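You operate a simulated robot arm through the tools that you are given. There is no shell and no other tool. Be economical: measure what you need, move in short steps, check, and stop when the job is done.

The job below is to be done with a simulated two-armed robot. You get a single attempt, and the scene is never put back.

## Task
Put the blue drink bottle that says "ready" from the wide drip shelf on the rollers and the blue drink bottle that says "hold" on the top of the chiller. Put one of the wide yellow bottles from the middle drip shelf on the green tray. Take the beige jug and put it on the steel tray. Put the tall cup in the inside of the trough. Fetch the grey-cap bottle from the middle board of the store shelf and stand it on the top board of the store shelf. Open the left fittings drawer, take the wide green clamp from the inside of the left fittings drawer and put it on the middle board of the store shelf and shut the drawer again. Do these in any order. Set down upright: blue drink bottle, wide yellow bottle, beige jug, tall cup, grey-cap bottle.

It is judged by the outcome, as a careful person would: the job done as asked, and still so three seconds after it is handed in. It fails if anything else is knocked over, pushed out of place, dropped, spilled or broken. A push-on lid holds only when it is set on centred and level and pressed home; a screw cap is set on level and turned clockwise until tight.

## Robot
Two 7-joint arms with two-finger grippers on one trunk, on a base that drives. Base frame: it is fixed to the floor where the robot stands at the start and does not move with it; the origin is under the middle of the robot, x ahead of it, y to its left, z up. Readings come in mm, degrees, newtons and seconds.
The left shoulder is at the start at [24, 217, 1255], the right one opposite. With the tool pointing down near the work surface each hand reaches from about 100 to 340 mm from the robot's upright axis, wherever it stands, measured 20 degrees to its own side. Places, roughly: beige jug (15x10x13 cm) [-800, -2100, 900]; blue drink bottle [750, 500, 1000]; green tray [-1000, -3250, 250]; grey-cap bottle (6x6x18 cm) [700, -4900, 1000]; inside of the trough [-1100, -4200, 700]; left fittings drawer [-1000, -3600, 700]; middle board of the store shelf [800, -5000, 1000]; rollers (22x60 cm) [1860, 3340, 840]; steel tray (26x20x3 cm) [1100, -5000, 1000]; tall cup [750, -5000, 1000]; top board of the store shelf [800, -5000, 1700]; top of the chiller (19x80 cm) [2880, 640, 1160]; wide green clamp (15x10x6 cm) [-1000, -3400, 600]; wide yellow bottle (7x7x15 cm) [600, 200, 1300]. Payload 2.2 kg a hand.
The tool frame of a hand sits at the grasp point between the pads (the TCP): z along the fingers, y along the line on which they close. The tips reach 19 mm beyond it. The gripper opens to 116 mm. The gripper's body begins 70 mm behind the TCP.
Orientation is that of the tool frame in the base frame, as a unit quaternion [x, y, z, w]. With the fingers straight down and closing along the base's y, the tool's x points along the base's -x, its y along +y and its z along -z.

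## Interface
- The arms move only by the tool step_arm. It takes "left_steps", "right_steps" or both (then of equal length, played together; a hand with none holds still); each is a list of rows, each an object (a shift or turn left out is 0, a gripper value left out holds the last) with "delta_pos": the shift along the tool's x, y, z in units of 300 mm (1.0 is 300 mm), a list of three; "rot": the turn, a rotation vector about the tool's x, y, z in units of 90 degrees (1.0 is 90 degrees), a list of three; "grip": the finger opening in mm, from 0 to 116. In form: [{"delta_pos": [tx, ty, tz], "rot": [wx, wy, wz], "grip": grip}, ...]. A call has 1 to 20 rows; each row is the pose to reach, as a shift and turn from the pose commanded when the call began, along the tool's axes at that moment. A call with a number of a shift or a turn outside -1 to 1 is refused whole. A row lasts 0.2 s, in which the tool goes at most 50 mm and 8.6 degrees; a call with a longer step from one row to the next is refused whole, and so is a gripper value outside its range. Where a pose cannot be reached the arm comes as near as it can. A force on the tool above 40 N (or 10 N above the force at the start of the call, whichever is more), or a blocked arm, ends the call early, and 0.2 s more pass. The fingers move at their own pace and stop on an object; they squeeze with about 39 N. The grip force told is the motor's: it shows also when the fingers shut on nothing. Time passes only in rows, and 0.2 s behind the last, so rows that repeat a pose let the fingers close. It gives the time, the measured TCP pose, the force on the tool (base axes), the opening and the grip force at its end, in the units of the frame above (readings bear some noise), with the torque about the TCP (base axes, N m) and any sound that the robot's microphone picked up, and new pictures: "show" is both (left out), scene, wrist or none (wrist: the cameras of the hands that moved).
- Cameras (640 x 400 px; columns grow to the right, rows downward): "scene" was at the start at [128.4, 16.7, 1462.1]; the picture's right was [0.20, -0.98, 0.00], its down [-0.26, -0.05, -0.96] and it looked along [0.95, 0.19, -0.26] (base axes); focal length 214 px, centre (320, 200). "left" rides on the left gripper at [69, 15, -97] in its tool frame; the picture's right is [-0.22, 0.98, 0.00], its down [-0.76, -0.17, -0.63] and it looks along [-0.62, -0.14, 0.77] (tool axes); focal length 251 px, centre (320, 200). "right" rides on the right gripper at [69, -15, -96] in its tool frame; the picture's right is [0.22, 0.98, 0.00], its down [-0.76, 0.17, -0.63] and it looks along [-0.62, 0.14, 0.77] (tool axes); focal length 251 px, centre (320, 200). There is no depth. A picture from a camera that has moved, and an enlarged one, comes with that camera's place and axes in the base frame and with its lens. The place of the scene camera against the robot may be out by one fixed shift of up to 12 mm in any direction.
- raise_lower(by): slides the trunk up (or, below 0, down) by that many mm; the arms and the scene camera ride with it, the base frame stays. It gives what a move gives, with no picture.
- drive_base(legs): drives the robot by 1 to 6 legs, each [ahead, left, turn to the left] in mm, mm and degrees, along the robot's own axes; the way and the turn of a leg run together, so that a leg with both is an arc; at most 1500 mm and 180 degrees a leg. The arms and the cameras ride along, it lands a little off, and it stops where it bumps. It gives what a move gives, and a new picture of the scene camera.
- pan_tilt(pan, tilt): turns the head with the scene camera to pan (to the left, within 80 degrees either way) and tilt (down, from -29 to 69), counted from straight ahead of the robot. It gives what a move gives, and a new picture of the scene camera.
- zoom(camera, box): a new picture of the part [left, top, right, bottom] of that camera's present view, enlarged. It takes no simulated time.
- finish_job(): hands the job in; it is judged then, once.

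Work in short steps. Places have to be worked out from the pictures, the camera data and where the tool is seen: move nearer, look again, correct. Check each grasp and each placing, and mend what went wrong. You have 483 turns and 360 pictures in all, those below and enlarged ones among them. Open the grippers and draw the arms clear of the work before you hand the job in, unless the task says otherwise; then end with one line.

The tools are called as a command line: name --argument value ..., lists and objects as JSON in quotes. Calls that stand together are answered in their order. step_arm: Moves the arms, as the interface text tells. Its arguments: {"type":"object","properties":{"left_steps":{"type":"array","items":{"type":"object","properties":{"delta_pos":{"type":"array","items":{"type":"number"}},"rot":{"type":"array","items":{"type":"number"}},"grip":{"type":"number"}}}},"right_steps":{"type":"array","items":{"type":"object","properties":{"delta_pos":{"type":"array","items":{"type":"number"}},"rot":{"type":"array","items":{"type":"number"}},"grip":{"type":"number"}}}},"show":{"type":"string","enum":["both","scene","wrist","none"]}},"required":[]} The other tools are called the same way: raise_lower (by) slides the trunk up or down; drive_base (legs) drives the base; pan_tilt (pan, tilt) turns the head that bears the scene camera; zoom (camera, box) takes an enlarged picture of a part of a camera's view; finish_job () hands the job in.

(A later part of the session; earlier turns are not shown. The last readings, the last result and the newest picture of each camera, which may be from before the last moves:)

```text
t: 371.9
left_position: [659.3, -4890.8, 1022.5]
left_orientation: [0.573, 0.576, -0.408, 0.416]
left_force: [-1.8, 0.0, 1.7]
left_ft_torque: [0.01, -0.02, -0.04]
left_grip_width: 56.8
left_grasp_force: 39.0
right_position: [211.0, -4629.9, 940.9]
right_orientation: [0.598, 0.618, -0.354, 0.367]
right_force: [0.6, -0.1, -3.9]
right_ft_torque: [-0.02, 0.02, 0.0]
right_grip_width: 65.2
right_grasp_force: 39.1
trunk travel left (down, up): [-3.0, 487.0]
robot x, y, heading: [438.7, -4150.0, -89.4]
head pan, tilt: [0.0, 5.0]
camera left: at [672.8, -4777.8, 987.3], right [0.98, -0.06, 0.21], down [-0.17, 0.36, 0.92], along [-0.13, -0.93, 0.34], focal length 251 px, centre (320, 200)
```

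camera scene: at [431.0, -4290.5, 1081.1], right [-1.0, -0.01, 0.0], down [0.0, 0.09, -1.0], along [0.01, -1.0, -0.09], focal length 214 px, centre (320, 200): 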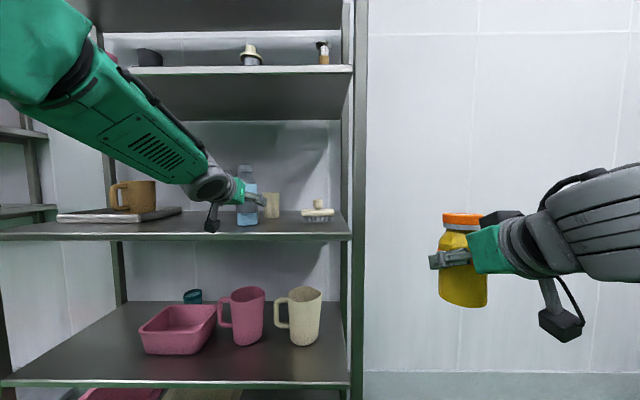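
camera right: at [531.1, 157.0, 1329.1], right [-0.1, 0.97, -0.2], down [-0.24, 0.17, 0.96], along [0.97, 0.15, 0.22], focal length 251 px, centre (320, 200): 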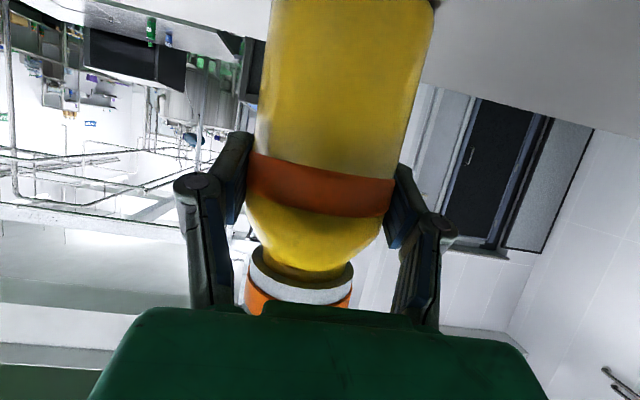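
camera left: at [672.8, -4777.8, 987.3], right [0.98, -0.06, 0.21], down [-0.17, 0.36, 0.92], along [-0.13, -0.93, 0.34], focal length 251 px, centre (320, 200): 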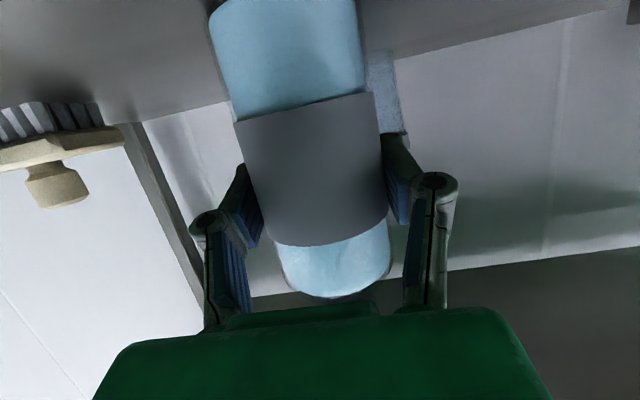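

Gripped (57 mm). I lift 50 mm, and back out 330.

raise_lower --by 50

drive_base --legs '[[-330, 0, 0]]'

raise_lower --by 430

pan_tilt --pan 20 --tilt 0

```text
t: 372.8
left_position: [660.3, -4889.8, 1073.3]
left_orientation: [0.574, 0.576, -0.408, 0.415]
left_force: [0.7, -0.3, -3.0]
left_ft_torque: [0.04, 0.02, -0.02]
left_grip_width: 56.8
left_grasp_force: 38.5
right_position: [211.6, -4631.6, 990.3]
right_orientation: [0.598, 0.62, -0.352, 0.367]
right_force: [1.3, -1.5, -4.1]
right_ft_torque: [0.0, -0.01, 0.02]
right_grip_width: 64.9
right_grasp_force: 39.0
trunk travel left (down, up): [-53.0, 437.0]
robot x, y, heading: [439.9, -4151.5, -89.3]
head pan, tilt: [0.0, 5.0]
```

```text
t: 375.0
left_position: [653.8, -4562.0, 1074.1]
left_orientation: [0.573, 0.576, -0.409, 0.415]
left_force: [0.6, 0.5, -3.0]
left_ft_torque: [-0.01, -0.01, 0.0]
left_grip_width: 56.9
left_grasp_force: 39.2
right_position: [206.6, -4303.6, 991.0]
right_orientation: [0.599, 0.618, -0.353, 0.366]
right_force: [-0.3, -0.6, -3.5]
right_ft_torque: [-0.03, 0.05, -0.02]
right_grip_width: 64.9
right_grasp_force: 39.0
trunk travel left (down, up): [-53.0, 437.0]
robot x, y, heading: [437.7, -3825.1, -89.5]
head pan, tilt: [0.0, 5.0]
camera scene: at [430.5, -3962.7, 1131.3], right [-1.0, -0.01, 0.0], down [0.0, 0.09, -1.0], along [0.01, -1.0, -0.09], focal length 214 px, centre (320, 200)
```

scene: 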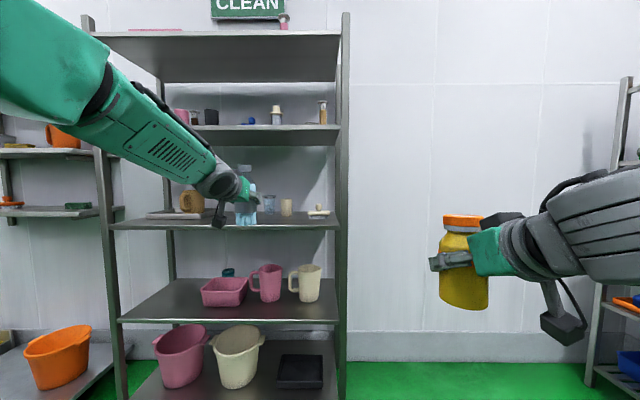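

```text
refused: 430 is not a number from -400 to 400
```

```text
t: 375.8
left_position: [653.1, -4559.4, 1075.3]
left_orientation: [0.574, 0.575, -0.41, 0.415]
left_force: [0.5, -0.9, -3.6]
left_ft_torque: [0.02, 0.04, 0.05]
left_grip_width: 56.8
left_grasp_force: 38.6
right_position: [206.0, -4302.1, 988.3]
right_orientation: [0.6, 0.62, -0.351, 0.364]
right_force: [-0.5, 0.1, -4.4]
right_ft_torque: [-0.04, -0.01, -0.01]
right_grip_width: 65.1
right_grasp_force: 39.1
trunk travel left (down, up): [-53.0, 437.0]
robot x, y, heading: [438.8, -3822.7, -89.5]
head pan, tilt: [20.0, 0.0]
camera scene: at [461.2, -3956.0, 1139.2], right [-0.94, -0.35, 0.0], down [0.0, 0.0, -1.0], along [0.35, -0.94, 0.0], focal length 214 px, centre (320, 200)
```

scene: 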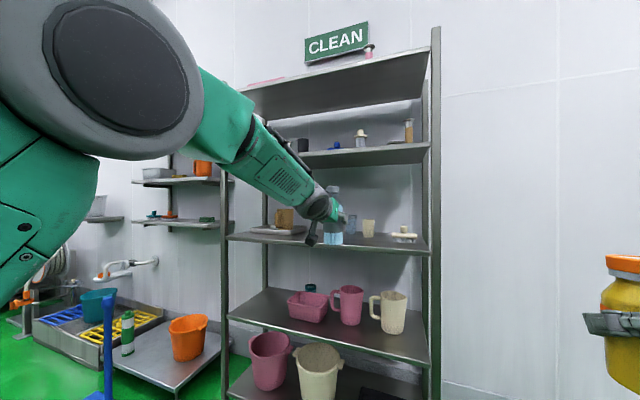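

I raise the trunk by 400.

raise_lower --by 400

raise_lower --by 30

pan_tilt --pan 12 --tilt 5

```text
t: 379.6
left_position: [653.2, -4561.6, 1476.1]
left_orientation: [0.573, 0.575, -0.409, 0.416]
left_force: [1.1, 0.4, -3.9]
left_ft_torque: [0.03, 0.02, 0.02]
left_grip_width: 56.6
left_grasp_force: 38.9
right_position: [206.4, -4301.6, 1387.7]
right_orientation: [0.601, 0.62, -0.351, 0.363]
right_force: [0.0, -1.3, -3.7]
right_ft_torque: [-0.02, 0.0, -0.04]
right_grip_width: 65.3
right_grasp_force: 38.3
trunk travel left (down, up): [-453.0, 37.0]
robot x, y, heading: [437.5, -3823.9, -89.8]
head pan, tilt: [20.0, 0.0]
```

```text
t: 380.4
left_position: [653.4, -4562.9, 1504.9]
left_orientation: [0.573, 0.575, -0.409, 0.416]
left_force: [0.2, 0.4, -3.4]
left_ft_torque: [0.0, 0.01, 0.02]
left_grip_width: 56.6
left_grasp_force: 39.1
right_position: [207.2, -4303.3, 1417.3]
right_orientation: [0.6, 0.62, -0.351, 0.363]
right_force: [0.2, 0.6, -3.0]
right_ft_torque: [0.02, -0.01, 0.0]
right_grip_width: 64.6
right_grasp_force: 39.0
trunk travel left (down, up): [-483.0, 7.0]
robot x, y, heading: [439.5, -3823.9, -89.6]
head pan, tilt: [20.0, 0.0]
```

```text
t: 381.1
left_position: [653.0, -4561.6, 1504.8]
left_orientation: [0.573, 0.575, -0.409, 0.416]
left_force: [0.9, -0.4, -3.9]
left_ft_torque: [0.02, -0.02, 0.02]
left_grip_width: 56.6
left_grasp_force: 38.7
right_position: [206.9, -4303.0, 1417.4]
right_orientation: [0.601, 0.619, -0.351, 0.363]
right_force: [0.3, 0.3, -3.4]
right_ft_torque: [0.0, 0.01, -0.01]
right_grip_width: 65.1
right_grasp_force: 38.6
trunk travel left (down, up): [-483.0, 7.0]
robot x, y, heading: [436.9, -3827.4, -89.3]
head pan, tilt: [12.0, 5.0]
camera scene: at [449.1, -3963.5, 1561.2], right [-0.98, -0.22, 0.0], down [-0.02, 0.09, -1.0], along [0.22, -0.97, -0.09], focal length 214 px, centre (320, 200)
```

scene: 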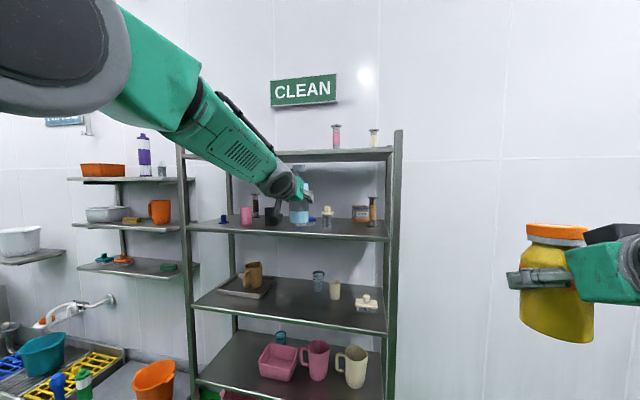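

Top board ≈1683 with two small bottles on it near x≈594 and 424. I slowly raise the left arm ~280 mm and shift to x≈735.

step_arm --left_steps '[{"delta_pos": [-0.06, 0.018, -0.021]}, {"delta_pos": [-0.12, 0.036, -0.042]}, {"delta_pos": [-0.18, 0.055, -0.063]}, {"delta_pos": [-0.24, 0.073, -0.084]}, {"delta_pos": [-0.3, 0.09, -0.105]}, {"delta_pos": [-0.36, 0.11, -0.126]}, {"delta_pos": [-0.42, 0.128, -0.147]}, {"delta_pos": [-0.48, 0.146, -0.168]}, {"delta_pos": [-0.54, 0.165, -0.189]}, {"delta_pos": [-0.6, 0.183, -0.21]}, {"delta_pos": [-0.66, 0.2, -0.231]}, {"delta_pos": [-0.72, 0.22, -0.252]}, {"delta_pos": [-0.78, 0.24, -0.273]}, {"delta_pos": [-0.84, 0.257, -0.294]}, {"delta_pos": [-0.87, 0.257, -0.304]}, {"delta_pos": [-0.87, 0.257, -0.304]}]' --show "scene"

raise_lower --by 0

raise_lower --by 0

```text
t: 384.5
left_position: [727.9, -4547.0, 1764.9]
left_orientation: [0.575, 0.575, -0.409, 0.415]
left_force: [-0.3, -0.2, -3.8]
left_ft_torque: [-0.01, 0.0, 0.02]
left_grip_width: 57.0
left_grasp_force: 39.4
left hand out of reach, approached as far as the arm can: row 13, 14, 15, 16
right_position: [206.8, -4303.9, 1416.6]
right_orientation: [0.601, 0.62, -0.351, 0.362]
right_force: [0.2, 0.0, -4.3]
right_ft_torque: [-0.01, -0.01, -0.01]
right_grip_width: 65.1
right_grasp_force: 39.0
trunk travel left (down, up): [-483.0, 7.0]
robot x, y, heading: [436.7, -3828.1, -89.1]
head pan, tilt: [12.0, 5.0]
camera scene: at [449.9, -3965.4, 1560.9], right [-0.98, -0.22, 0.0], down [-0.02, 0.09, -1.0], along [0.22, -0.97, -0.09], focal length 214 px, centre (320, 200)
```

scene: 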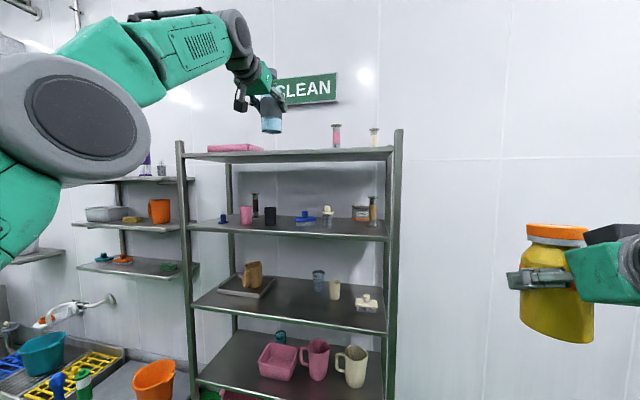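

```text
t: 385.0
left_position: [729.2, -4544.5, 1765.0]
left_orientation: [0.573, 0.575, -0.41, 0.416]
left_force: [1.0, 0.1, -4.0]
left_ft_torque: [0.0, -0.01, 0.01]
left_grip_width: 56.9
left_grasp_force: 38.6
right_position: [207.0, -4302.5, 1417.5]
right_orientation: [0.6, 0.62, -0.351, 0.364]
right_force: [-0.3, 0.4, -3.8]
right_ft_torque: [0.0, -0.01, -0.01]
right_grip_width: 65.2
right_grasp_force: 39.0
trunk travel left (down, up): [-483.0, 7.0]
robot x, y, heading: [438.2, -3822.8, -89.5]
head pan, tilt: [12.0, 5.0]
```

```text
t: 385.5
left_position: [727.5, -4543.2, 1766.6]
left_orientation: [0.573, 0.575, -0.41, 0.416]
left_force: [-0.4, 0.3, -4.6]
left_ft_torque: [0.01, 0.02, -0.03]
left_grip_width: 57.0
left_grasp_force: 39.2
right_position: [207.8, -4302.1, 1417.4]
right_orientation: [0.6, 0.62, -0.351, 0.364]
right_force: [1.2, 1.0, -3.9]
right_ft_torque: [-0.01, -0.01, -0.01]
right_grip_width: 64.8
right_grasp_force: 39.0
trunk travel left (down, up): [-483.0, 7.0]
robot x, y, heading: [437.4, -3824.1, -89.7]
head pan, tilt: [12.0, 5.0]
```

Stable at z=1765 but at max reach. I retract 120 mm and go 40 mm higher, and zoom to check the board edge.

step_arm --left_steps '[{"delta_pos": [0.03, 0, -0.1]}, {"delta_pos": [0.06, 0, -0.2]}, {"delta_pos": [0.09, 0, -0.3]}, {"delta_pos": [0.12, 0, -0.377]}, {"delta_pos": [0.06, 0, -0.4]}, {"delta_pos": [0.0, 0, -0.421]}, {"delta_pos": [0.0, 0, -0.421]}]' --show "none"

zoom --camera "scene" --box '[170, 60, 410, 200]'

```text
t: 387.1
left_position: [722.6, -4423.5, 1807.2]
left_orientation: [0.574, 0.573, -0.41, 0.417]
left_force: [-0.4, 0.5, -3.5]
left_ft_torque: [0.03, -0.03, 0.02]
left_grip_width: 56.9
left_grasp_force: 39.1
right_position: [203.1, -4301.1, 1415.3]
right_orientation: [0.602, 0.618, -0.351, 0.364]
right_force: [-0.7, -0.4, -4.0]
right_ft_torque: [0.01, 0.0, 0.02]
right_grip_width: 65.2
right_grasp_force: 38.6
trunk travel left (down, up): [-483.0, 7.0]
robot x, y, heading: [436.1, -3822.7, -89.2]
head pan, tilt: [12.0, 5.0]
```

```text
2.67 times, centred on (290, 130) of scene
camera zoom: at [446.1, -3962.6, 1561.3], right [-0.98, -0.22, 0.0], down [-0.02, 0.09, -1.0], along [0.22, -0.97, -0.09], focal length 572 px, centre (400, 387)
```

zoom: 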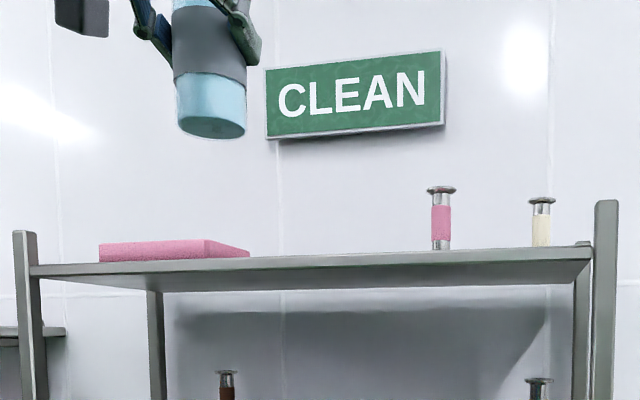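

Board top ≈1682; free span x≈640–900. Bottle bottom is ~50 mm above it. I drive forward 450 in steps.

drive_base --legs '[[300, 0, 0]]'

drive_base --legs '[[140, 0, 0]]'

zoom --camera "left" --box '[0, 0, 640, 400]'

```text
t: 389.1
left_position: [729.9, -4708.2, 1807.4]
left_orientation: [0.572, 0.575, -0.41, 0.418]
left_force: [0.2, -0.6, -3.6]
left_ft_torque: [0.0, -0.04, 0.0]
left_grip_width: 56.8
left_grasp_force: 39.3
right_position: [209.4, -4590.8, 1419.7]
right_orientation: [0.598, 0.62, -0.351, 0.367]
right_force: [-0.1, 0.3, -3.9]
right_ft_torque: [-0.02, -0.01, 0.01]
right_grip_width: 65.1
right_grasp_force: 39.0
trunk travel left (down, up): [-483.0, 7.0]
robot x, y, heading: [436.7, -4113.5, -89.4]
head pan, tilt: [12.0, 5.0]
camera scene: at [450.7, -4247.7, 1561.7], right [-0.97, -0.22, 0.0], down [-0.02, 0.09, -1.0], along [0.22, -0.97, -0.09], focal length 214 px, centre (320, 200)
```

scene: 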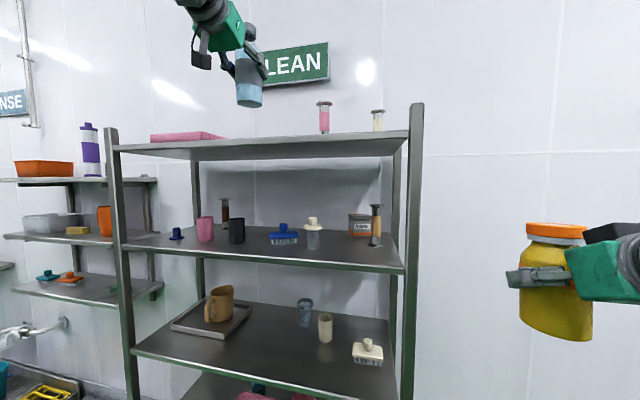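

```text
t: 390.4
left_position: [740.4, -4842.5, 1807.5]
left_orientation: [0.57, 0.576, -0.41, 0.419]
left_force: [0.1, 0.8, -3.5]
left_ft_torque: [0.03, -0.04, -0.04]
left_grip_width: 57.1
left_grasp_force: 38.5
right_position: [218.6, -4727.5, 1419.6]
right_orientation: [0.596, 0.622, -0.351, 0.367]
right_force: [-0.7, 0.5, -3.7]
right_ft_torque: [0.03, 0.01, -0.04]
right_grip_width: 65.3
right_grasp_force: 39.3
trunk travel left (down, up): [-483.0, 7.0]
robot x, y, heading: [443.1, -4253.8, -88.8]
head pan, tilt: [12.0, 5.0]
camera scene: at [457.3, -4385.3, 1561.8], right [-0.97, -0.23, 0.0], down [-0.02, 0.08, -1.0], along [0.23, -0.97, -0.09], focal length 214 px, centre (320, 200)
```

scene: 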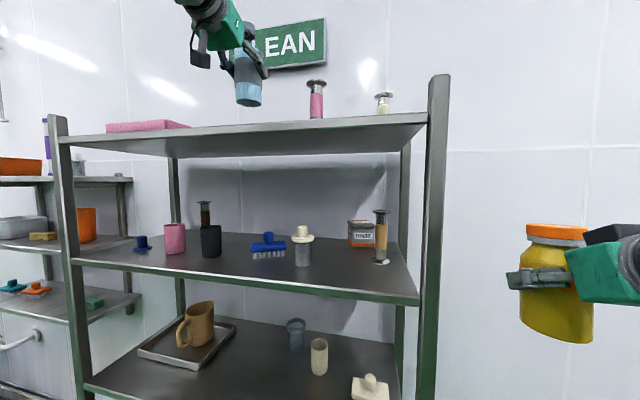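

```text
1.00 times, centred on (320, 200) of left (not enlarged: the box is as wide or as high as the picture)
camera zoom: at [753.2, -4731.2, 1771.4], right [0.98, -0.05, 0.21], down [-0.18, 0.36, 0.92], along [-0.12, -0.93, 0.34], focal length 251 px, centre (320, 200)
```

zoom: 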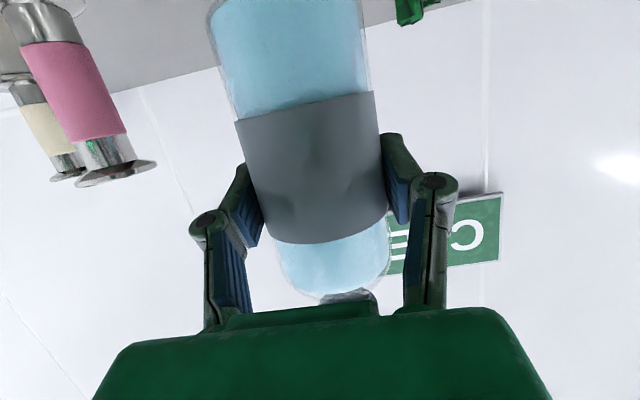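

I drive 30 mm more and lower the bottle to the board.

drive_base --legs '[[32, 0, 0]]'

step_arm --left_steps '[{"delta_pos": [0.04, 0, 0.014]}, {"delta_pos": [0.08, 0, 0.028]}, {"delta_pos": [0.1, 0, 0.035]}, {"delta_pos": [0.11, 0, 0.0385]}]' --show "scene"

zoom --camera "scene" --box '[100, 20, 340, 170]'

```text
t: 391.2
left_position: [738.7, -4864.6, 1814.1]
left_orientation: [0.569, 0.574, -0.413, 0.421]
left_force: [-0.1, 1.9, -2.4]
left_ft_torque: [0.03, -0.02, 0.01]
left_grip_width: 57.0
left_grasp_force: 39.5
right_position: [217.8, -4753.0, 1416.9]
right_orientation: [0.598, 0.622, -0.349, 0.365]
right_force: [0.0, 0.2, -3.0]
right_ft_torque: [0.02, 0.01, 0.02]
right_grip_width: 65.1
right_grasp_force: 38.9
trunk travel left (down, up): [-483.0, 7.0]
robot x, y, heading: [441.6, -4287.3, -88.9]
head pan, tilt: [12.0, 5.0]
camera scene: at [456.0, -4414.2, 1562.2], right [-0.97, -0.23, 0.0], down [-0.02, 0.08, -1.0], along [0.23, -0.97, -0.08], focal length 214 px, centre (320, 200)
```

scene: 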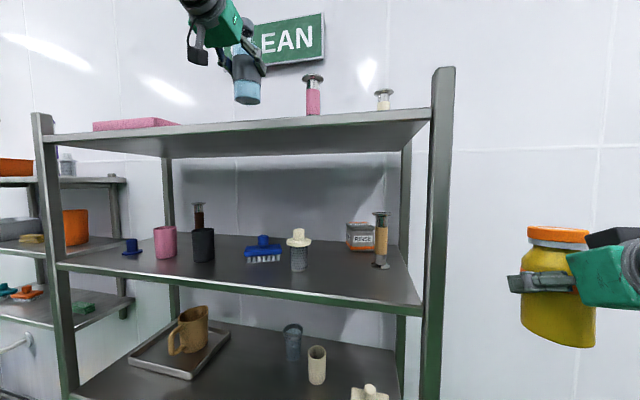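

```text
t: 392.2
left_position: [741.4, -4875.4, 1776.9]
left_orientation: [0.569, 0.577, -0.41, 0.419]
left_force: [0.1, 0.0, -3.9]
left_ft_torque: [0.02, 0.0, 0.0]
left_grip_width: 57.0
left_grasp_force: 38.9
right_position: [219.7, -4761.8, 1410.5]
right_orientation: [0.599, 0.626, -0.345, 0.361]
right_force: [-0.5, -0.5, -4.4]
right_ft_torque: [-0.05, -0.03, 0.01]
right_grip_width: 65.1
right_grasp_force: 39.2
trunk travel left (down, up): [-483.0, 7.0]
robot x, y, heading: [443.7, -4288.4, -88.9]
head pan, tilt: [12.0, 5.0]
camera scene: at [458.1, -4425.2, 1561.1], right [-0.97, -0.23, 0.0], down [-0.02, 0.09, -1.0], along [0.23, -0.97, -0.09], focal length 214 px, centre (320, 200)
```

scene: 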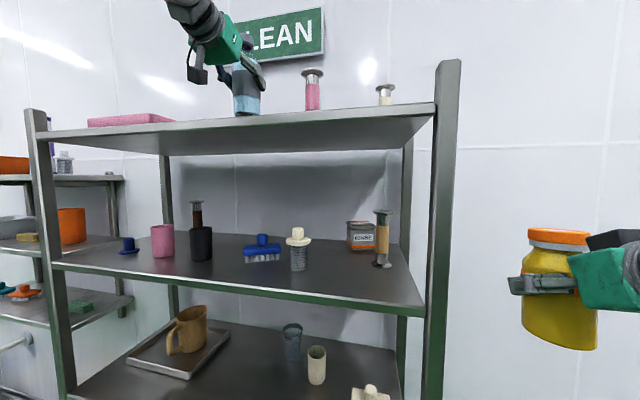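

```text
2.67 times, centred on (220, 95) of scene
camera zoom: at [458.1, -4425.2, 1561.1], right [-0.97, -0.23, 0.0], down [-0.02, 0.09, -1.0], along [0.23, -0.97, -0.09], focal length 572 px, centre (587, 480)
```

zoom: 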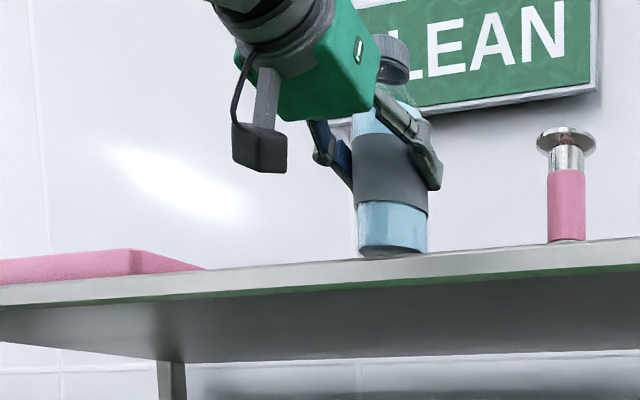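

About 20 mm to go. I lower in small rows until contact.

step_arm --left_steps '[{"delta_pos": [0.0126, 0, 0.0044]}, {"delta_pos": [0.0252, 0, 0.0088]}, {"delta_pos": [0.0378, 0, 0.0132]}, {"delta_pos": [0.0473, 0, 0.0165]}]' --show "none"

step_arm --left_steps '[{"delta_pos": [0.0095, 0, 0.0033]}, {"delta_pos": [0.019, 0, 0.0066]}, {"delta_pos": [0.0285, 0, 0.01]}, {"delta_pos": [0.038, 0, 0.0133]}]' --show "none"

```text
t: 393.2
left_position: [740.2, -4870.7, 1761.3]
left_orientation: [0.568, 0.576, -0.411, 0.421]
left_force: [-0.9, -0.4, -4.6]
left_ft_torque: [0.03, -0.02, -0.01]
left_grip_width: 57.3
left_grasp_force: 39.2
right_position: [218.6, -4758.4, 1412.0]
right_orientation: [0.599, 0.625, -0.346, 0.362]
right_force: [0.7, 0.0, -3.7]
right_ft_torque: [-0.02, -0.02, 0.01]
right_grip_width: 65.1
right_grasp_force: 38.5
trunk travel left (down, up): [-483.0, 7.0]
robot x, y, heading: [442.0, -4287.2, -89.0]
head pan, tilt: [12.0, 5.0]
```

```text
t: 394.2
left_position: [741.3, -4870.4, 1754.7]
left_orientation: [0.566, 0.573, -0.414, 0.423]
left_force: [3.7, -8.1, 27.8]
left_ft_torque: [-0.09, -0.18, -0.06]
left_grip_width: 56.9
left_grasp_force: 39.2
right_position: [219.3, -4758.8, 1413.4]
right_orientation: [0.599, 0.625, -0.345, 0.363]
right_force: [0.3, 0.0, -4.1]
right_ft_torque: [0.02, 0.01, -0.01]
right_grip_width: 64.9
right_grasp_force: 39.1
trunk travel left (down, up): [-483.0, 7.0]
robot x, y, heading: [445.1, -4287.0, -89.0]
head pan, tilt: [12.0, 5.0]
```

Contact. I ease up 2 mm and open to 90 mm slowly.

step_arm --left_steps '[{"delta_pos": [-0.008, 0, -0.003], "grip": 56}, {"delta_pos": [-0.008, 0, -0.003], "grip": 60}, {"delta_pos": [-0.008, 0, -0.003], "grip": 66}, {"delta_pos": [-0.008, 0, -0.003], "grip": 76}, {"delta_pos": [-0.008, 0, -0.003], "grip": 90}, {"delta_pos": [-0.008, 0, -0.003], "grip": 90}]' --show "none"

zoom --camera "scene" --box '[100, 20, 340, 170]'

zoom --camera "left" --box '[0, 0, 640, 400]'

```text
t: 395.6
left_position: [742.3, -4872.8, 1751.7]
left_orientation: [0.568, 0.576, -0.411, 0.42]
left_force: [-0.4, 0.4, -0.2]
left_ft_torque: [-0.02, 0.0, -0.02]
left_grip_width: 90.0
left_grasp_force: 0.0
right_position: [218.8, -4758.2, 1413.0]
right_orientation: [0.6, 0.625, -0.345, 0.361]
right_force: [0.7, -0.4, -3.7]
right_ft_torque: [-0.01, 0.0, -0.03]
right_grip_width: 65.2
right_grasp_force: 38.6
trunk travel left (down, up): [-483.0, 7.0]
robot x, y, heading: [442.0, -4283.1, -88.9]
head pan, tilt: [12.0, 5.0]
```

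```text
2.67 times, centred on (220, 95) of scene
camera zoom: at [457.9, -4422.5, 1561.4], right [-0.97, -0.23, 0.0], down [-0.02, 0.09, -1.0], along [0.23, -0.97, -0.09], focal length 572 px, centre (587, 480)
```

zoom: 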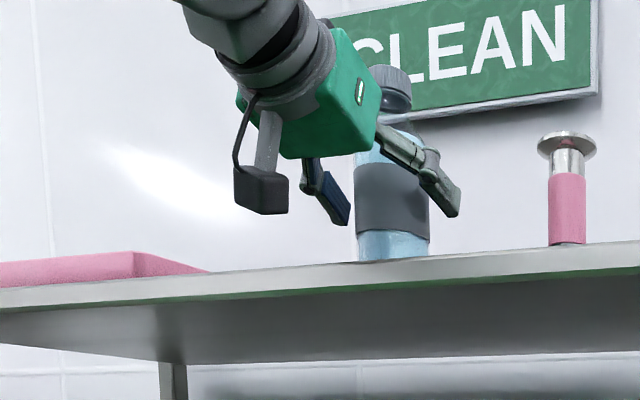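

```text
1.00 times, centred on (320, 200) of left (not enlarged: the box is as wide or as high as the picture)
camera zoom: at [754.6, -4761.2, 1713.5], right [0.98, -0.05, 0.21], down [-0.18, 0.36, 0.91], along [-0.12, -0.93, 0.35], focal length 251 px, centre (320, 200)
```

zoom: 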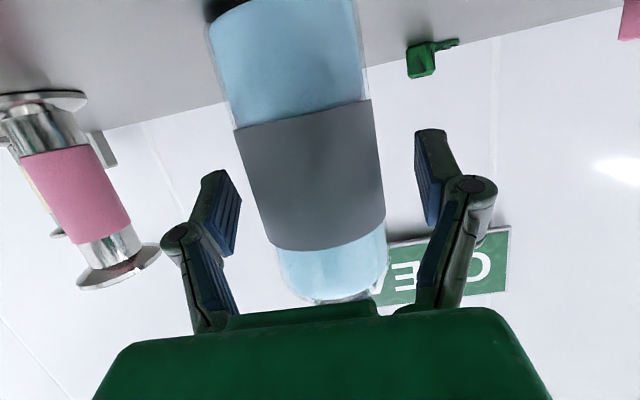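

Grey-cap bottle is standing on the top board. I back out 330, lower the arm and trunk, and then look at the cups on the middle board.

drive_base --legs '[[-330, 0, 0]]'

step_arm --left_steps '[{"delta_pos": [0.1, 0, 0.035]}, {"delta_pos": [0.2, 0, 0.07]}, {"delta_pos": [0.3, 0, 0.105]}, {"delta_pos": [0.4, 0, 0.14]}, {"delta_pos": [0.5, 0, 0.175]}, {"delta_pos": [0.6, 0, 0.21]}, {"delta_pos": [0.7, 0, 0.245]}, {"delta_pos": [0.8, 0, 0.28]}, {"delta_pos": [0.8, 0, 0.28]}]' --show "scene"

raise_lower --by -330

pan_tilt --pan 10 --tilt 15

zoom --camera "scene" --box '[200, 140, 420, 270]'

```text
t: 397.8
left_position: [731.3, -4547.1, 1748.7]
left_orientation: [0.572, 0.573, -0.412, 0.417]
left_force: [0.3, -0.8, 0.4]
left_ft_torque: [-0.02, 0.0, 0.0]
left_grip_width: 90.1
left_grasp_force: 0.1
right_position: [210.5, -4427.9, 1410.1]
right_orientation: [0.602, 0.624, -0.345, 0.36]
right_force: [0.6, 0.8, -4.3]
right_ft_torque: [-0.05, -0.01, 0.01]
right_grip_width: 65.1
right_grasp_force: 39.1
trunk travel left (down, up): [-483.0, 7.0]
robot x, y, heading: [433.2, -3951.4, -89.2]
head pan, tilt: [12.0, 5.0]
camera scene: at [451.6, -4094.1, 1561.0], right [-0.98, -0.22, 0.0], down [-0.02, 0.09, -1.0], along [0.22, -0.97, -0.09], focal length 214 px, centre (320, 200)
```

scene: 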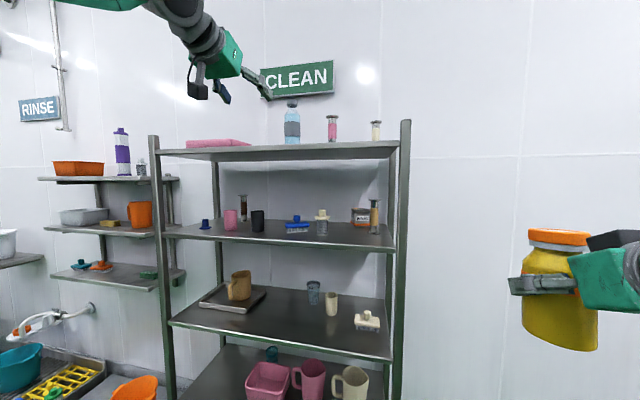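

```text
t: 399.8
left_position: [734.2, -4543.6, 1497.8]
left_orientation: [0.57, 0.573, -0.413, 0.419]
left_force: [0.5, 0.3, 0.1]
left_ft_torque: [0.03, 0.0, 0.01]
left_grip_width: 89.9
left_grasp_force: 0.0
right_position: [211.3, -4422.5, 1409.9]
right_orientation: [0.602, 0.624, -0.345, 0.358]
right_force: [0.4, 0.2, -3.9]
right_ft_torque: [-0.04, -0.04, 0.01]
right_grip_width: 65.1
right_grasp_force: 39.4
trunk travel left (down, up): [-483.0, 7.0]
robot x, y, heading: [435.9, -3952.3, -89.2]
head pan, tilt: [12.0, 5.0]
camera scene: at [453.3, -4091.0, 1561.4], right [-0.98, -0.22, 0.0], down [-0.02, 0.09, -1.0], along [0.22, -0.97, -0.09], focal length 214 px, centre (320, 200)
```

scene: 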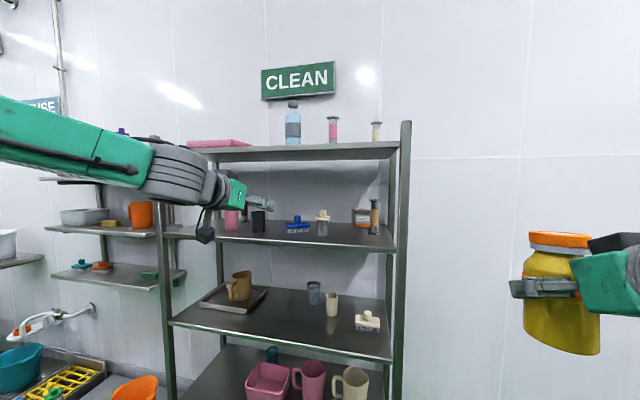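

```text
t: 403.1
left_position: [733.9, -4544.3, 1168.1]
left_orientation: [0.57, 0.573, -0.413, 0.419]
left_force: [-0.1, 0.3, 0.4]
left_ft_torque: [0.0, 0.01, 0.0]
left_grip_width: 90.1
left_grasp_force: 0.0
right_position: [210.7, -4421.7, 1081.0]
right_orientation: [0.603, 0.624, -0.345, 0.358]
right_force: [-0.1, 1.1, -3.7]
right_ft_torque: [0.0, 0.0, 0.02]
right_grip_width: 65.3
right_grasp_force: 39.0
trunk travel left (down, up): [-153.0, 337.0]
robot x, y, heading: [434.2, -3956.0, -89.4]
head pan, tilt: [12.0, 5.0]
```

```text
t: 403.8
left_position: [732.7, -4544.4, 1167.8]
left_orientation: [0.571, 0.574, -0.413, 0.418]
left_force: [-0.3, -0.1, -0.2]
left_ft_torque: [-0.01, 0.01, 0.02]
left_grip_width: 89.9
left_grasp_force: 0.0
right_position: [211.6, -4421.6, 1079.9]
right_orientation: [0.603, 0.624, -0.345, 0.358]
right_force: [-0.3, -0.1, -3.3]
right_ft_torque: [-0.03, 0.04, 0.0]
right_grip_width: 65.0
right_grasp_force: 38.8
trunk travel left (down, up): [-153.0, 337.0]
robot x, y, heading: [438.4, -3951.4, -89.2]
head pan, tilt: [10.0, 15.0]
camera scene: at [449.4, -4091.8, 1215.2], right [-0.98, -0.18, 0.0], down [-0.05, 0.26, -0.97], along [0.18, -0.95, -0.26], focal length 214 px, centre (320, 200)
```

scene: 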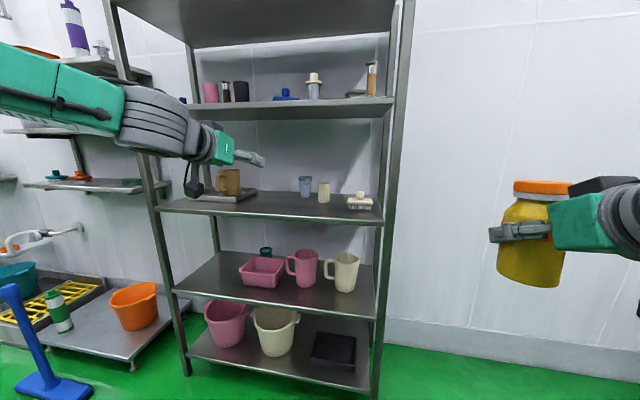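

```text
2.91 times, centred on (310, 205) of scene
camera zoom: at [449.4, -4091.8, 1215.2], right [-0.98, -0.18, 0.0], down [-0.05, 0.26, -0.97], along [0.18, -0.95, -0.26], focal length 624 px, centre (349, 186)
```

zoom: 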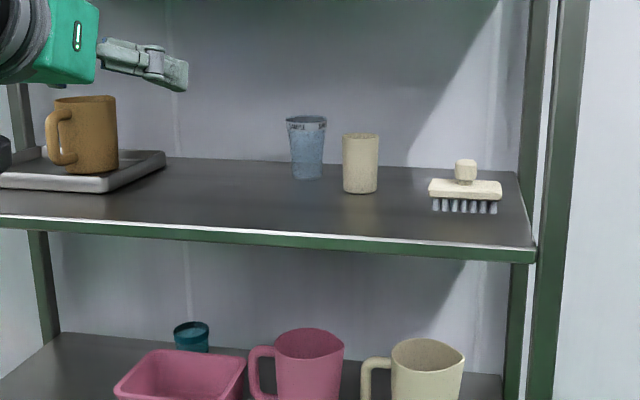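

Two candidates for the "tall cup": the translucent SAMPLE cup and a beige tumbler. I zoom in more.

zoom --camera "scene" --box '[285, 165, 345, 210]'

zoom --camera "scene" --box '[190, 65, 390, 125]'

```text
8.89 times, centred on (315, 188) of scene
camera zoom: at [449.4, -4091.8, 1215.2], right [-0.98, -0.18, 0.0], down [-0.05, 0.26, -0.97], along [0.18, -0.95, -0.26], focal length 1906 px, centre (364, 311)
```

zoom: 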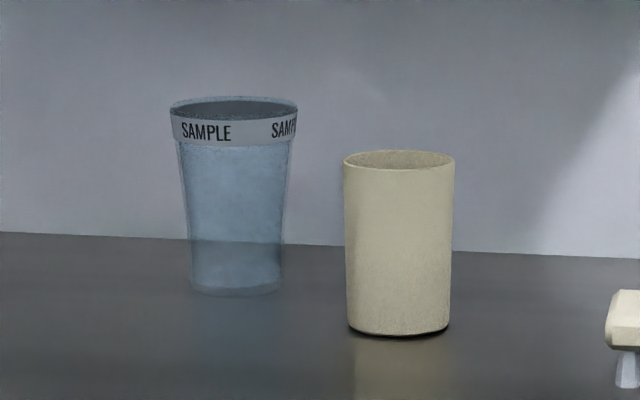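

```text
3.20 times, centred on (290, 95) of scene
camera zoom: at [449.4, -4091.8, 1215.2], right [-0.98, -0.18, 0.0], down [-0.05, 0.26, -0.97], along [0.18, -0.95, -0.26], focal length 686 px, centre (416, 536)
```

zoom: 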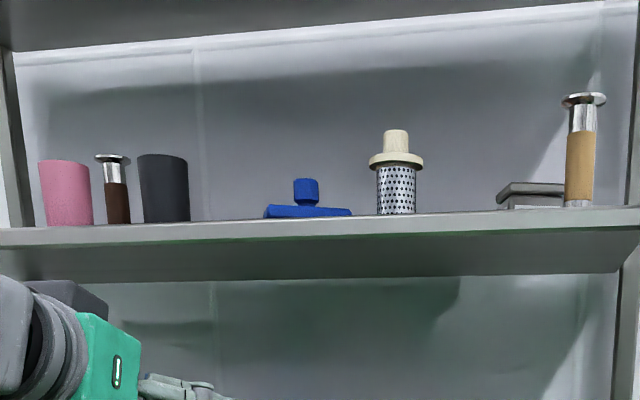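

The translucent SAMPLE cup is clearly the taller one (~105 mm vs ~90), at ≈(709,-5090). I lower to grasp height, extend the left arm, and open to 90.

raise_lower --by -120

step_arm --left_steps '[{"delta_pos": [0.02, -0.03, 0.12], "grip": 90}, {"delta_pos": [0.04, -0.06, 0.24]}, {"delta_pos": [0.05, -0.08, 0.36]}, {"delta_pos": [0.05, -0.08, 0.48]}, {"delta_pos": [0.05, -0.08, 0.52]}, {"delta_pos": [0.05, -0.08, 0.52]}]' --show "wrist"

```text
t: 405.3
left_position: [733.1, -4543.3, 1049.4]
left_orientation: [0.571, 0.573, -0.413, 0.419]
left_force: [-1.3, 0.3, -0.2]
left_ft_torque: [-0.02, 0.02, -0.04]
left_grip_width: 90.1
left_grasp_force: 0.1
right_position: [210.4, -4422.8, 960.4]
right_orientation: [0.602, 0.623, -0.346, 0.359]
right_force: [0.5, 1.2, -3.7]
right_ft_torque: [0.01, 0.05, -0.01]
right_grip_width: 64.9
right_grasp_force: 38.9
trunk travel left (down, up): [-33.0, 457.0]
robot x, y, heading: [437.9, -3956.9, -89.2]
head pan, tilt: [10.0, 15.0]
```

```text
t: 406.7
left_position: [709.2, -4686.9, 986.7]
left_orientation: [0.57, 0.573, -0.413, 0.42]
left_force: [-0.4, 0.2, 0.8]
left_ft_torque: [-0.03, 0.01, 0.0]
left_grip_width: 90.1
left_grasp_force: 0.1
right_position: [209.9, -4423.0, 959.0]
right_orientation: [0.603, 0.624, -0.344, 0.357]
right_force: [-0.4, -0.5, -4.2]
right_ft_torque: [0.0, 0.02, -0.03]
right_grip_width: 65.1
right_grasp_force: 39.4
trunk travel left (down, up): [-33.0, 457.0]
robot x, y, heading: [439.0, -3951.1, -89.6]
head pan, tilt: [10.0, 15.0]
camera left: at [724.5, -4576.3, 948.6], right [0.98, -0.06, 0.21], down [-0.17, 0.37, 0.91], along [-0.13, -0.93, 0.35], focal length 251 px, centre (320, 200)
```

left: 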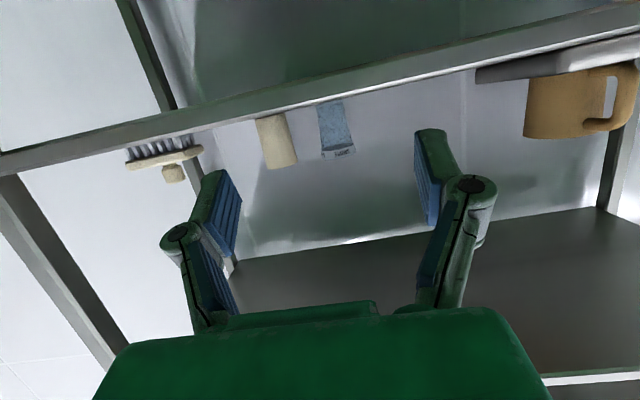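

Reach is good (736). I raise 22 and extend 40 more.

step_arm --left_steps '[{"delta_pos": [-0.06, 0.005, 0.05]}, {"delta_pos": [-0.113, 0.01, 0.102]}, {"delta_pos": [-0.113, 0.01, 0.102]}]' --show "none"

drive_base --legs '[[250, 0, -0.4]]'

zoom --camera "left" --box '[0, 0, 640, 400]'

```text
t: 407.5
left_position: [713.6, -4727.9, 1008.0]
left_orientation: [0.571, 0.573, -0.413, 0.419]
left_force: [-0.4, 0.0, 0.8]
left_ft_torque: [0.0, -0.01, -0.04]
left_grip_width: 89.8
left_grasp_force: 0.0
right_position: [209.6, -4422.8, 959.4]
right_orientation: [0.602, 0.625, -0.344, 0.358]
right_force: [0.3, 0.5, -4.3]
right_ft_torque: [0.0, -0.04, 0.01]
right_grip_width: 65.3
right_grasp_force: 38.7
trunk travel left (down, up): [-33.0, 457.0]
robot x, y, heading: [439.0, -3954.1, -89.4]
head pan, tilt: [10.0, 15.0]
```

```text
t: 409.3
left_position: [705.2, -4979.7, 1009.7]
left_orientation: [0.573, 0.57, -0.416, 0.418]
left_force: [-0.7, -2.1, 12.0]
left_ft_torque: [1.33, -0.07, 0.1]
left_grip_width: 89.7
left_grasp_force: 0.0
right_position: [205.2, -4666.2, 960.4]
right_orientation: [0.606, 0.621, -0.346, 0.358]
right_force: [0.3, -0.4, -3.9]
right_ft_torque: [0.01, -0.01, 0.02]
right_grip_width: 65.0
right_grasp_force: 39.2
trunk travel left (down, up): [-33.0, 457.0]
robot x, y, heading: [437.9, -4206.5, -90.2]
head pan, tilt: [10.0, 15.0]
camera scene: at [448.1, -4339.8, 1095.3], right [-0.98, -0.17, 0.0], down [-0.04, 0.26, -0.97], along [0.17, -0.95, -0.26], focal length 214 px, centre (320, 200)
```

scene: 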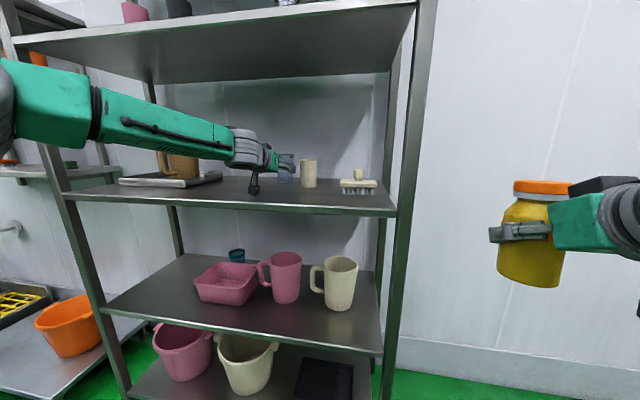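

```text
1.00 times, centred on (320, 200) of left (not enlarged: the box is as wide or as high as the picture)
camera zoom: at [722.0, -4867.9, 971.9], right [0.98, -0.07, 0.21], down [-0.17, 0.37, 0.91], along [-0.14, -0.93, 0.35], focal length 251 px, centre (320, 200)
```

zoom: 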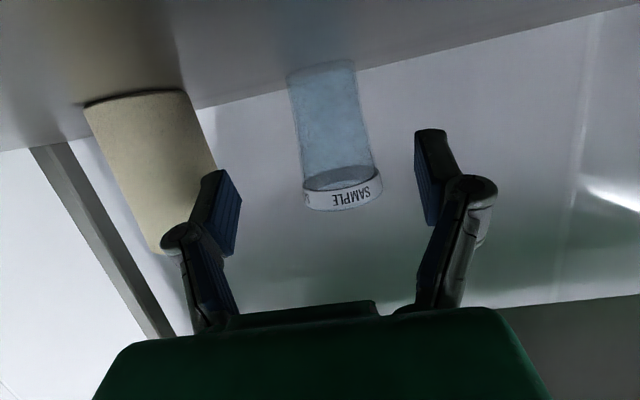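

The wrist camera is touching the board (12 N). I raise 16 mm and shift +12 in x toward the cup's line.

step_arm --left_steps '[{"delta_pos": [-0.03, 0.02, -0.011]}, {"delta_pos": [-0.055, 0.04, -0.019]}, {"delta_pos": [-0.055, 0.04, -0.019]}]' --show "none"

drive_base --legs '[[70, 0, 0]]'

zoom --camera "left" --box '[0, 0, 640, 400]'

```text
t: 410.1
left_position: [719.3, -4976.0, 1028.6]
left_orientation: [0.572, 0.569, -0.416, 0.419]
left_force: [0.7, 0.2, 0.2]
left_ft_torque: [-0.03, 0.0, 0.02]
left_grip_width: 90.0
left_grasp_force: 0.1
right_position: [207.2, -4666.8, 958.0]
right_orientation: [0.607, 0.622, -0.345, 0.355]
right_force: [0.1, 0.7, -3.9]
right_ft_torque: [-0.04, 0.01, -0.02]
right_grip_width: 65.1
right_grasp_force: 39.2
trunk travel left (down, up): [-33.0, 457.0]
robot x, y, heading: [441.1, -4203.9, -89.9]
head pan, tilt: [10.0, 15.0]
```

```text
t: 411.1
left_position: [718.7, -5047.9, 1026.2]
left_orientation: [0.574, 0.57, -0.415, 0.417]
left_force: [0.2, -0.5, -1.0]
left_ft_torque: [0.01, 0.0, 0.0]
left_grip_width: 90.1
left_grasp_force: 0.0
right_position: [207.4, -4738.9, 957.5]
right_orientation: [0.607, 0.622, -0.345, 0.355]
right_force: [0.0, 0.2, -3.6]
right_ft_torque: [0.0, -0.04, 0.01]
right_grip_width: 65.2
right_grasp_force: 38.3
trunk travel left (down, up): [-33.0, 457.0]
robot x, y, heading: [434.8, -4275.6, -90.2]
head pan, tilt: [10.0, 15.0]
camera scene: at [449.2, -4413.0, 1094.8], right [-0.98, -0.17, 0.0], down [-0.04, 0.26, -0.96], along [0.17, -0.95, -0.26], focal length 214 px, centre (320, 200)
```

scene: 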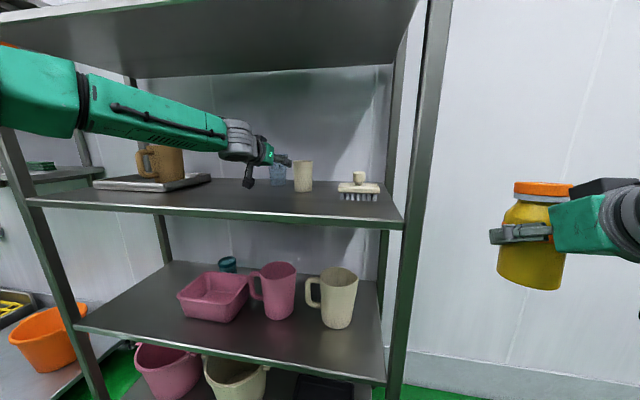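

```text
1.00 times, centred on (320, 200) of left (not enlarged: the box is as wide or as high as the picture)
camera zoom: at [735.0, -4937.6, 988.7], right [0.98, -0.07, 0.21], down [-0.17, 0.37, 0.91], along [-0.14, -0.93, 0.35], focal length 251 px, centre (320, 200)
```

zoom: 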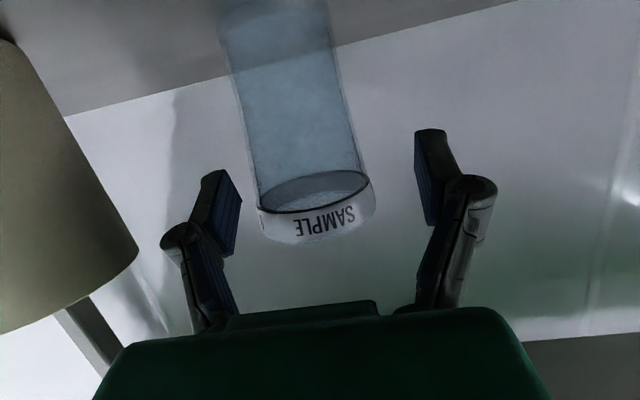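

Cup is centred ~38 mm ahead. I drive 38 mm more and close gently.

drive_base --legs '[[38, 0, 0]]'

step_arm --left_steps '[{"delta_pos": [0.02, -0.01, 0.007], "grip": 85}, {"delta_pos": [0.02, -0.01, 0.007], "grip": 70}, {"delta_pos": [0.02, -0.01, 0.007], "grip": 55}, {"delta_pos": [0.02, -0.01, 0.007], "grip": 45}, {"delta_pos": [0.02, -0.01, 0.007], "grip": 45}]' --show "wrist"

```text
t: 412.0
left_position: [719.2, -5085.2, 1028.1]
left_orientation: [0.573, 0.569, -0.416, 0.417]
left_force: [0.4, -0.6, -0.1]
left_ft_torque: [-0.06, -0.01, -0.04]
left_grip_width: 90.1
left_grasp_force: 0.2
right_position: [206.9, -4776.1, 955.9]
right_orientation: [0.608, 0.622, -0.344, 0.353]
right_force: [0.6, -0.3, -4.4]
right_ft_torque: [0.0, 0.01, 0.0]
right_grip_width: 64.8
right_grasp_force: 38.9
trunk travel left (down, up): [-33.0, 457.0]
robot x, y, heading: [441.3, -4313.9, -89.9]
head pan, tilt: [10.0, 15.0]
camera scene: at [449.4, -4451.8, 1094.8], right [-0.98, -0.17, 0.0], down [-0.04, 0.26, -0.96], along [0.17, -0.95, -0.26], focal length 214 px, centre (320, 200)
```

scene: 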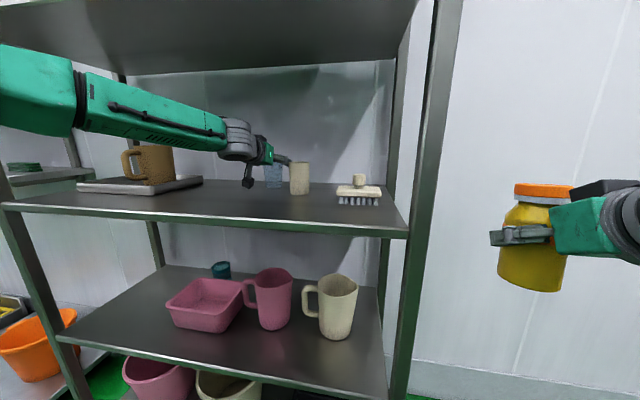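

```text
t: 413.2
left_position: [715.5, -5081.2, 1024.5]
left_orientation: [0.572, 0.569, -0.417, 0.419]
left_force: [0.4, -0.5, -0.4]
left_ft_torque: [-0.01, 0.01, -0.01]
left_grip_width: 60.0
left_grasp_force: 38.9
right_position: [207.0, -4771.8, 953.0]
right_orientation: [0.609, 0.624, -0.342, 0.352]
right_force: [0.7, 0.3, -5.3]
right_ft_torque: [-0.04, -0.02, 0.01]
right_grip_width: 65.1
right_grasp_force: 39.3
trunk travel left (down, up): [-33.0, 457.0]
robot x, y, heading: [439.0, -4309.3, -90.2]
head pan, tilt: [10.0, 15.0]
camera left: at [730.4, -4970.7, 985.8], right [0.98, -0.07, 0.21], down [-0.17, 0.38, 0.91], along [-0.14, -0.92, 0.35], focal length 251 px, centre (320, 200)
```

left: 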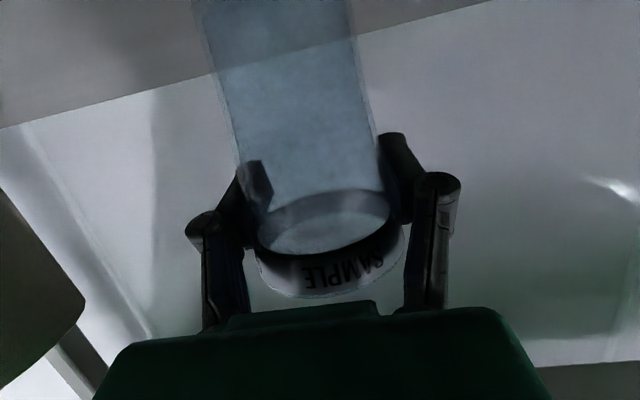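

Cup gripped (60 mm). I lift 50 mm and back out.

raise_lower --by 50

drive_base --legs '[[-450, 0, 0]]'

zoom --camera "scene" --box '[140, 100, 440, 280]'

```text
t: 414.1
left_position: [715.0, -5082.6, 1073.6]
left_orientation: [0.573, 0.568, -0.418, 0.418]
left_force: [0.5, -0.4, 1.0]
left_ft_torque: [-0.02, -0.02, -0.02]
left_grip_width: 60.1
left_grasp_force: 38.7
right_position: [206.7, -4772.0, 1003.3]
right_orientation: [0.609, 0.623, -0.342, 0.352]
right_force: [-0.2, -0.7, -4.1]
right_ft_torque: [0.01, 0.0, 0.03]
right_grip_width: 65.0
right_grasp_force: 39.0
trunk travel left (down, up): [-83.0, 407.0]
robot x, y, heading: [436.2, -4308.9, -90.1]
head pan, tilt: [10.0, 15.0]
```

```text
t: 416.9
left_position: [715.7, -4621.2, 1075.7]
left_orientation: [0.571, 0.569, -0.416, 0.419]
left_force: [0.0, 0.1, -0.1]
left_ft_torque: [0.03, -0.02, -0.01]
left_grip_width: 60.1
left_grasp_force: 38.6
right_position: [205.1, -4313.0, 1003.6]
right_orientation: [0.608, 0.624, -0.342, 0.352]
right_force: [0.3, -0.2, -2.8]
right_ft_torque: [0.0, -0.02, 0.0]
right_grip_width: 65.0
right_grasp_force: 38.8
trunk travel left (down, up): [-83.0, 407.0]
robot x, y, heading: [436.1, -3852.8, -89.8]
head pan, tilt: [10.0, 15.0]
camera scene: at [448.9, -3990.8, 1145.1], right [-0.98, -0.18, 0.0], down [-0.05, 0.26, -0.97], along [0.17, -0.95, -0.26], focal length 214 px, centre (320, 200)
```

scene: 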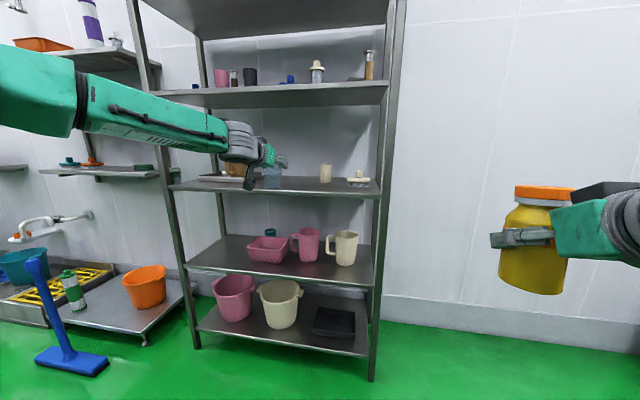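

```text
2.13 times, centred on (290, 190) of scene
camera zoom: at [448.9, -3990.8, 1145.1], right [-0.98, -0.18, 0.0], down [-0.05, 0.26, -0.97], along [0.17, -0.95, -0.26], focal length 458 px, centre (384, 221)
```

zoom: 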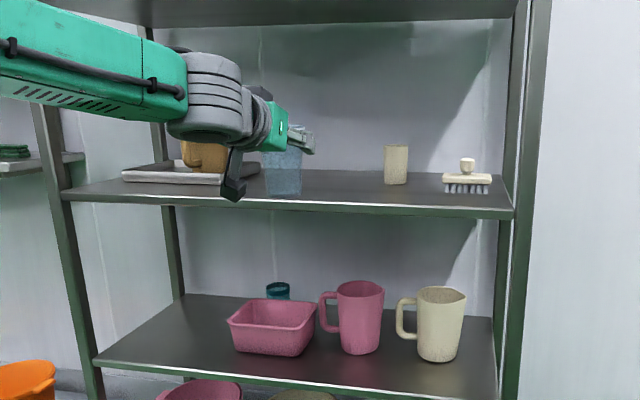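

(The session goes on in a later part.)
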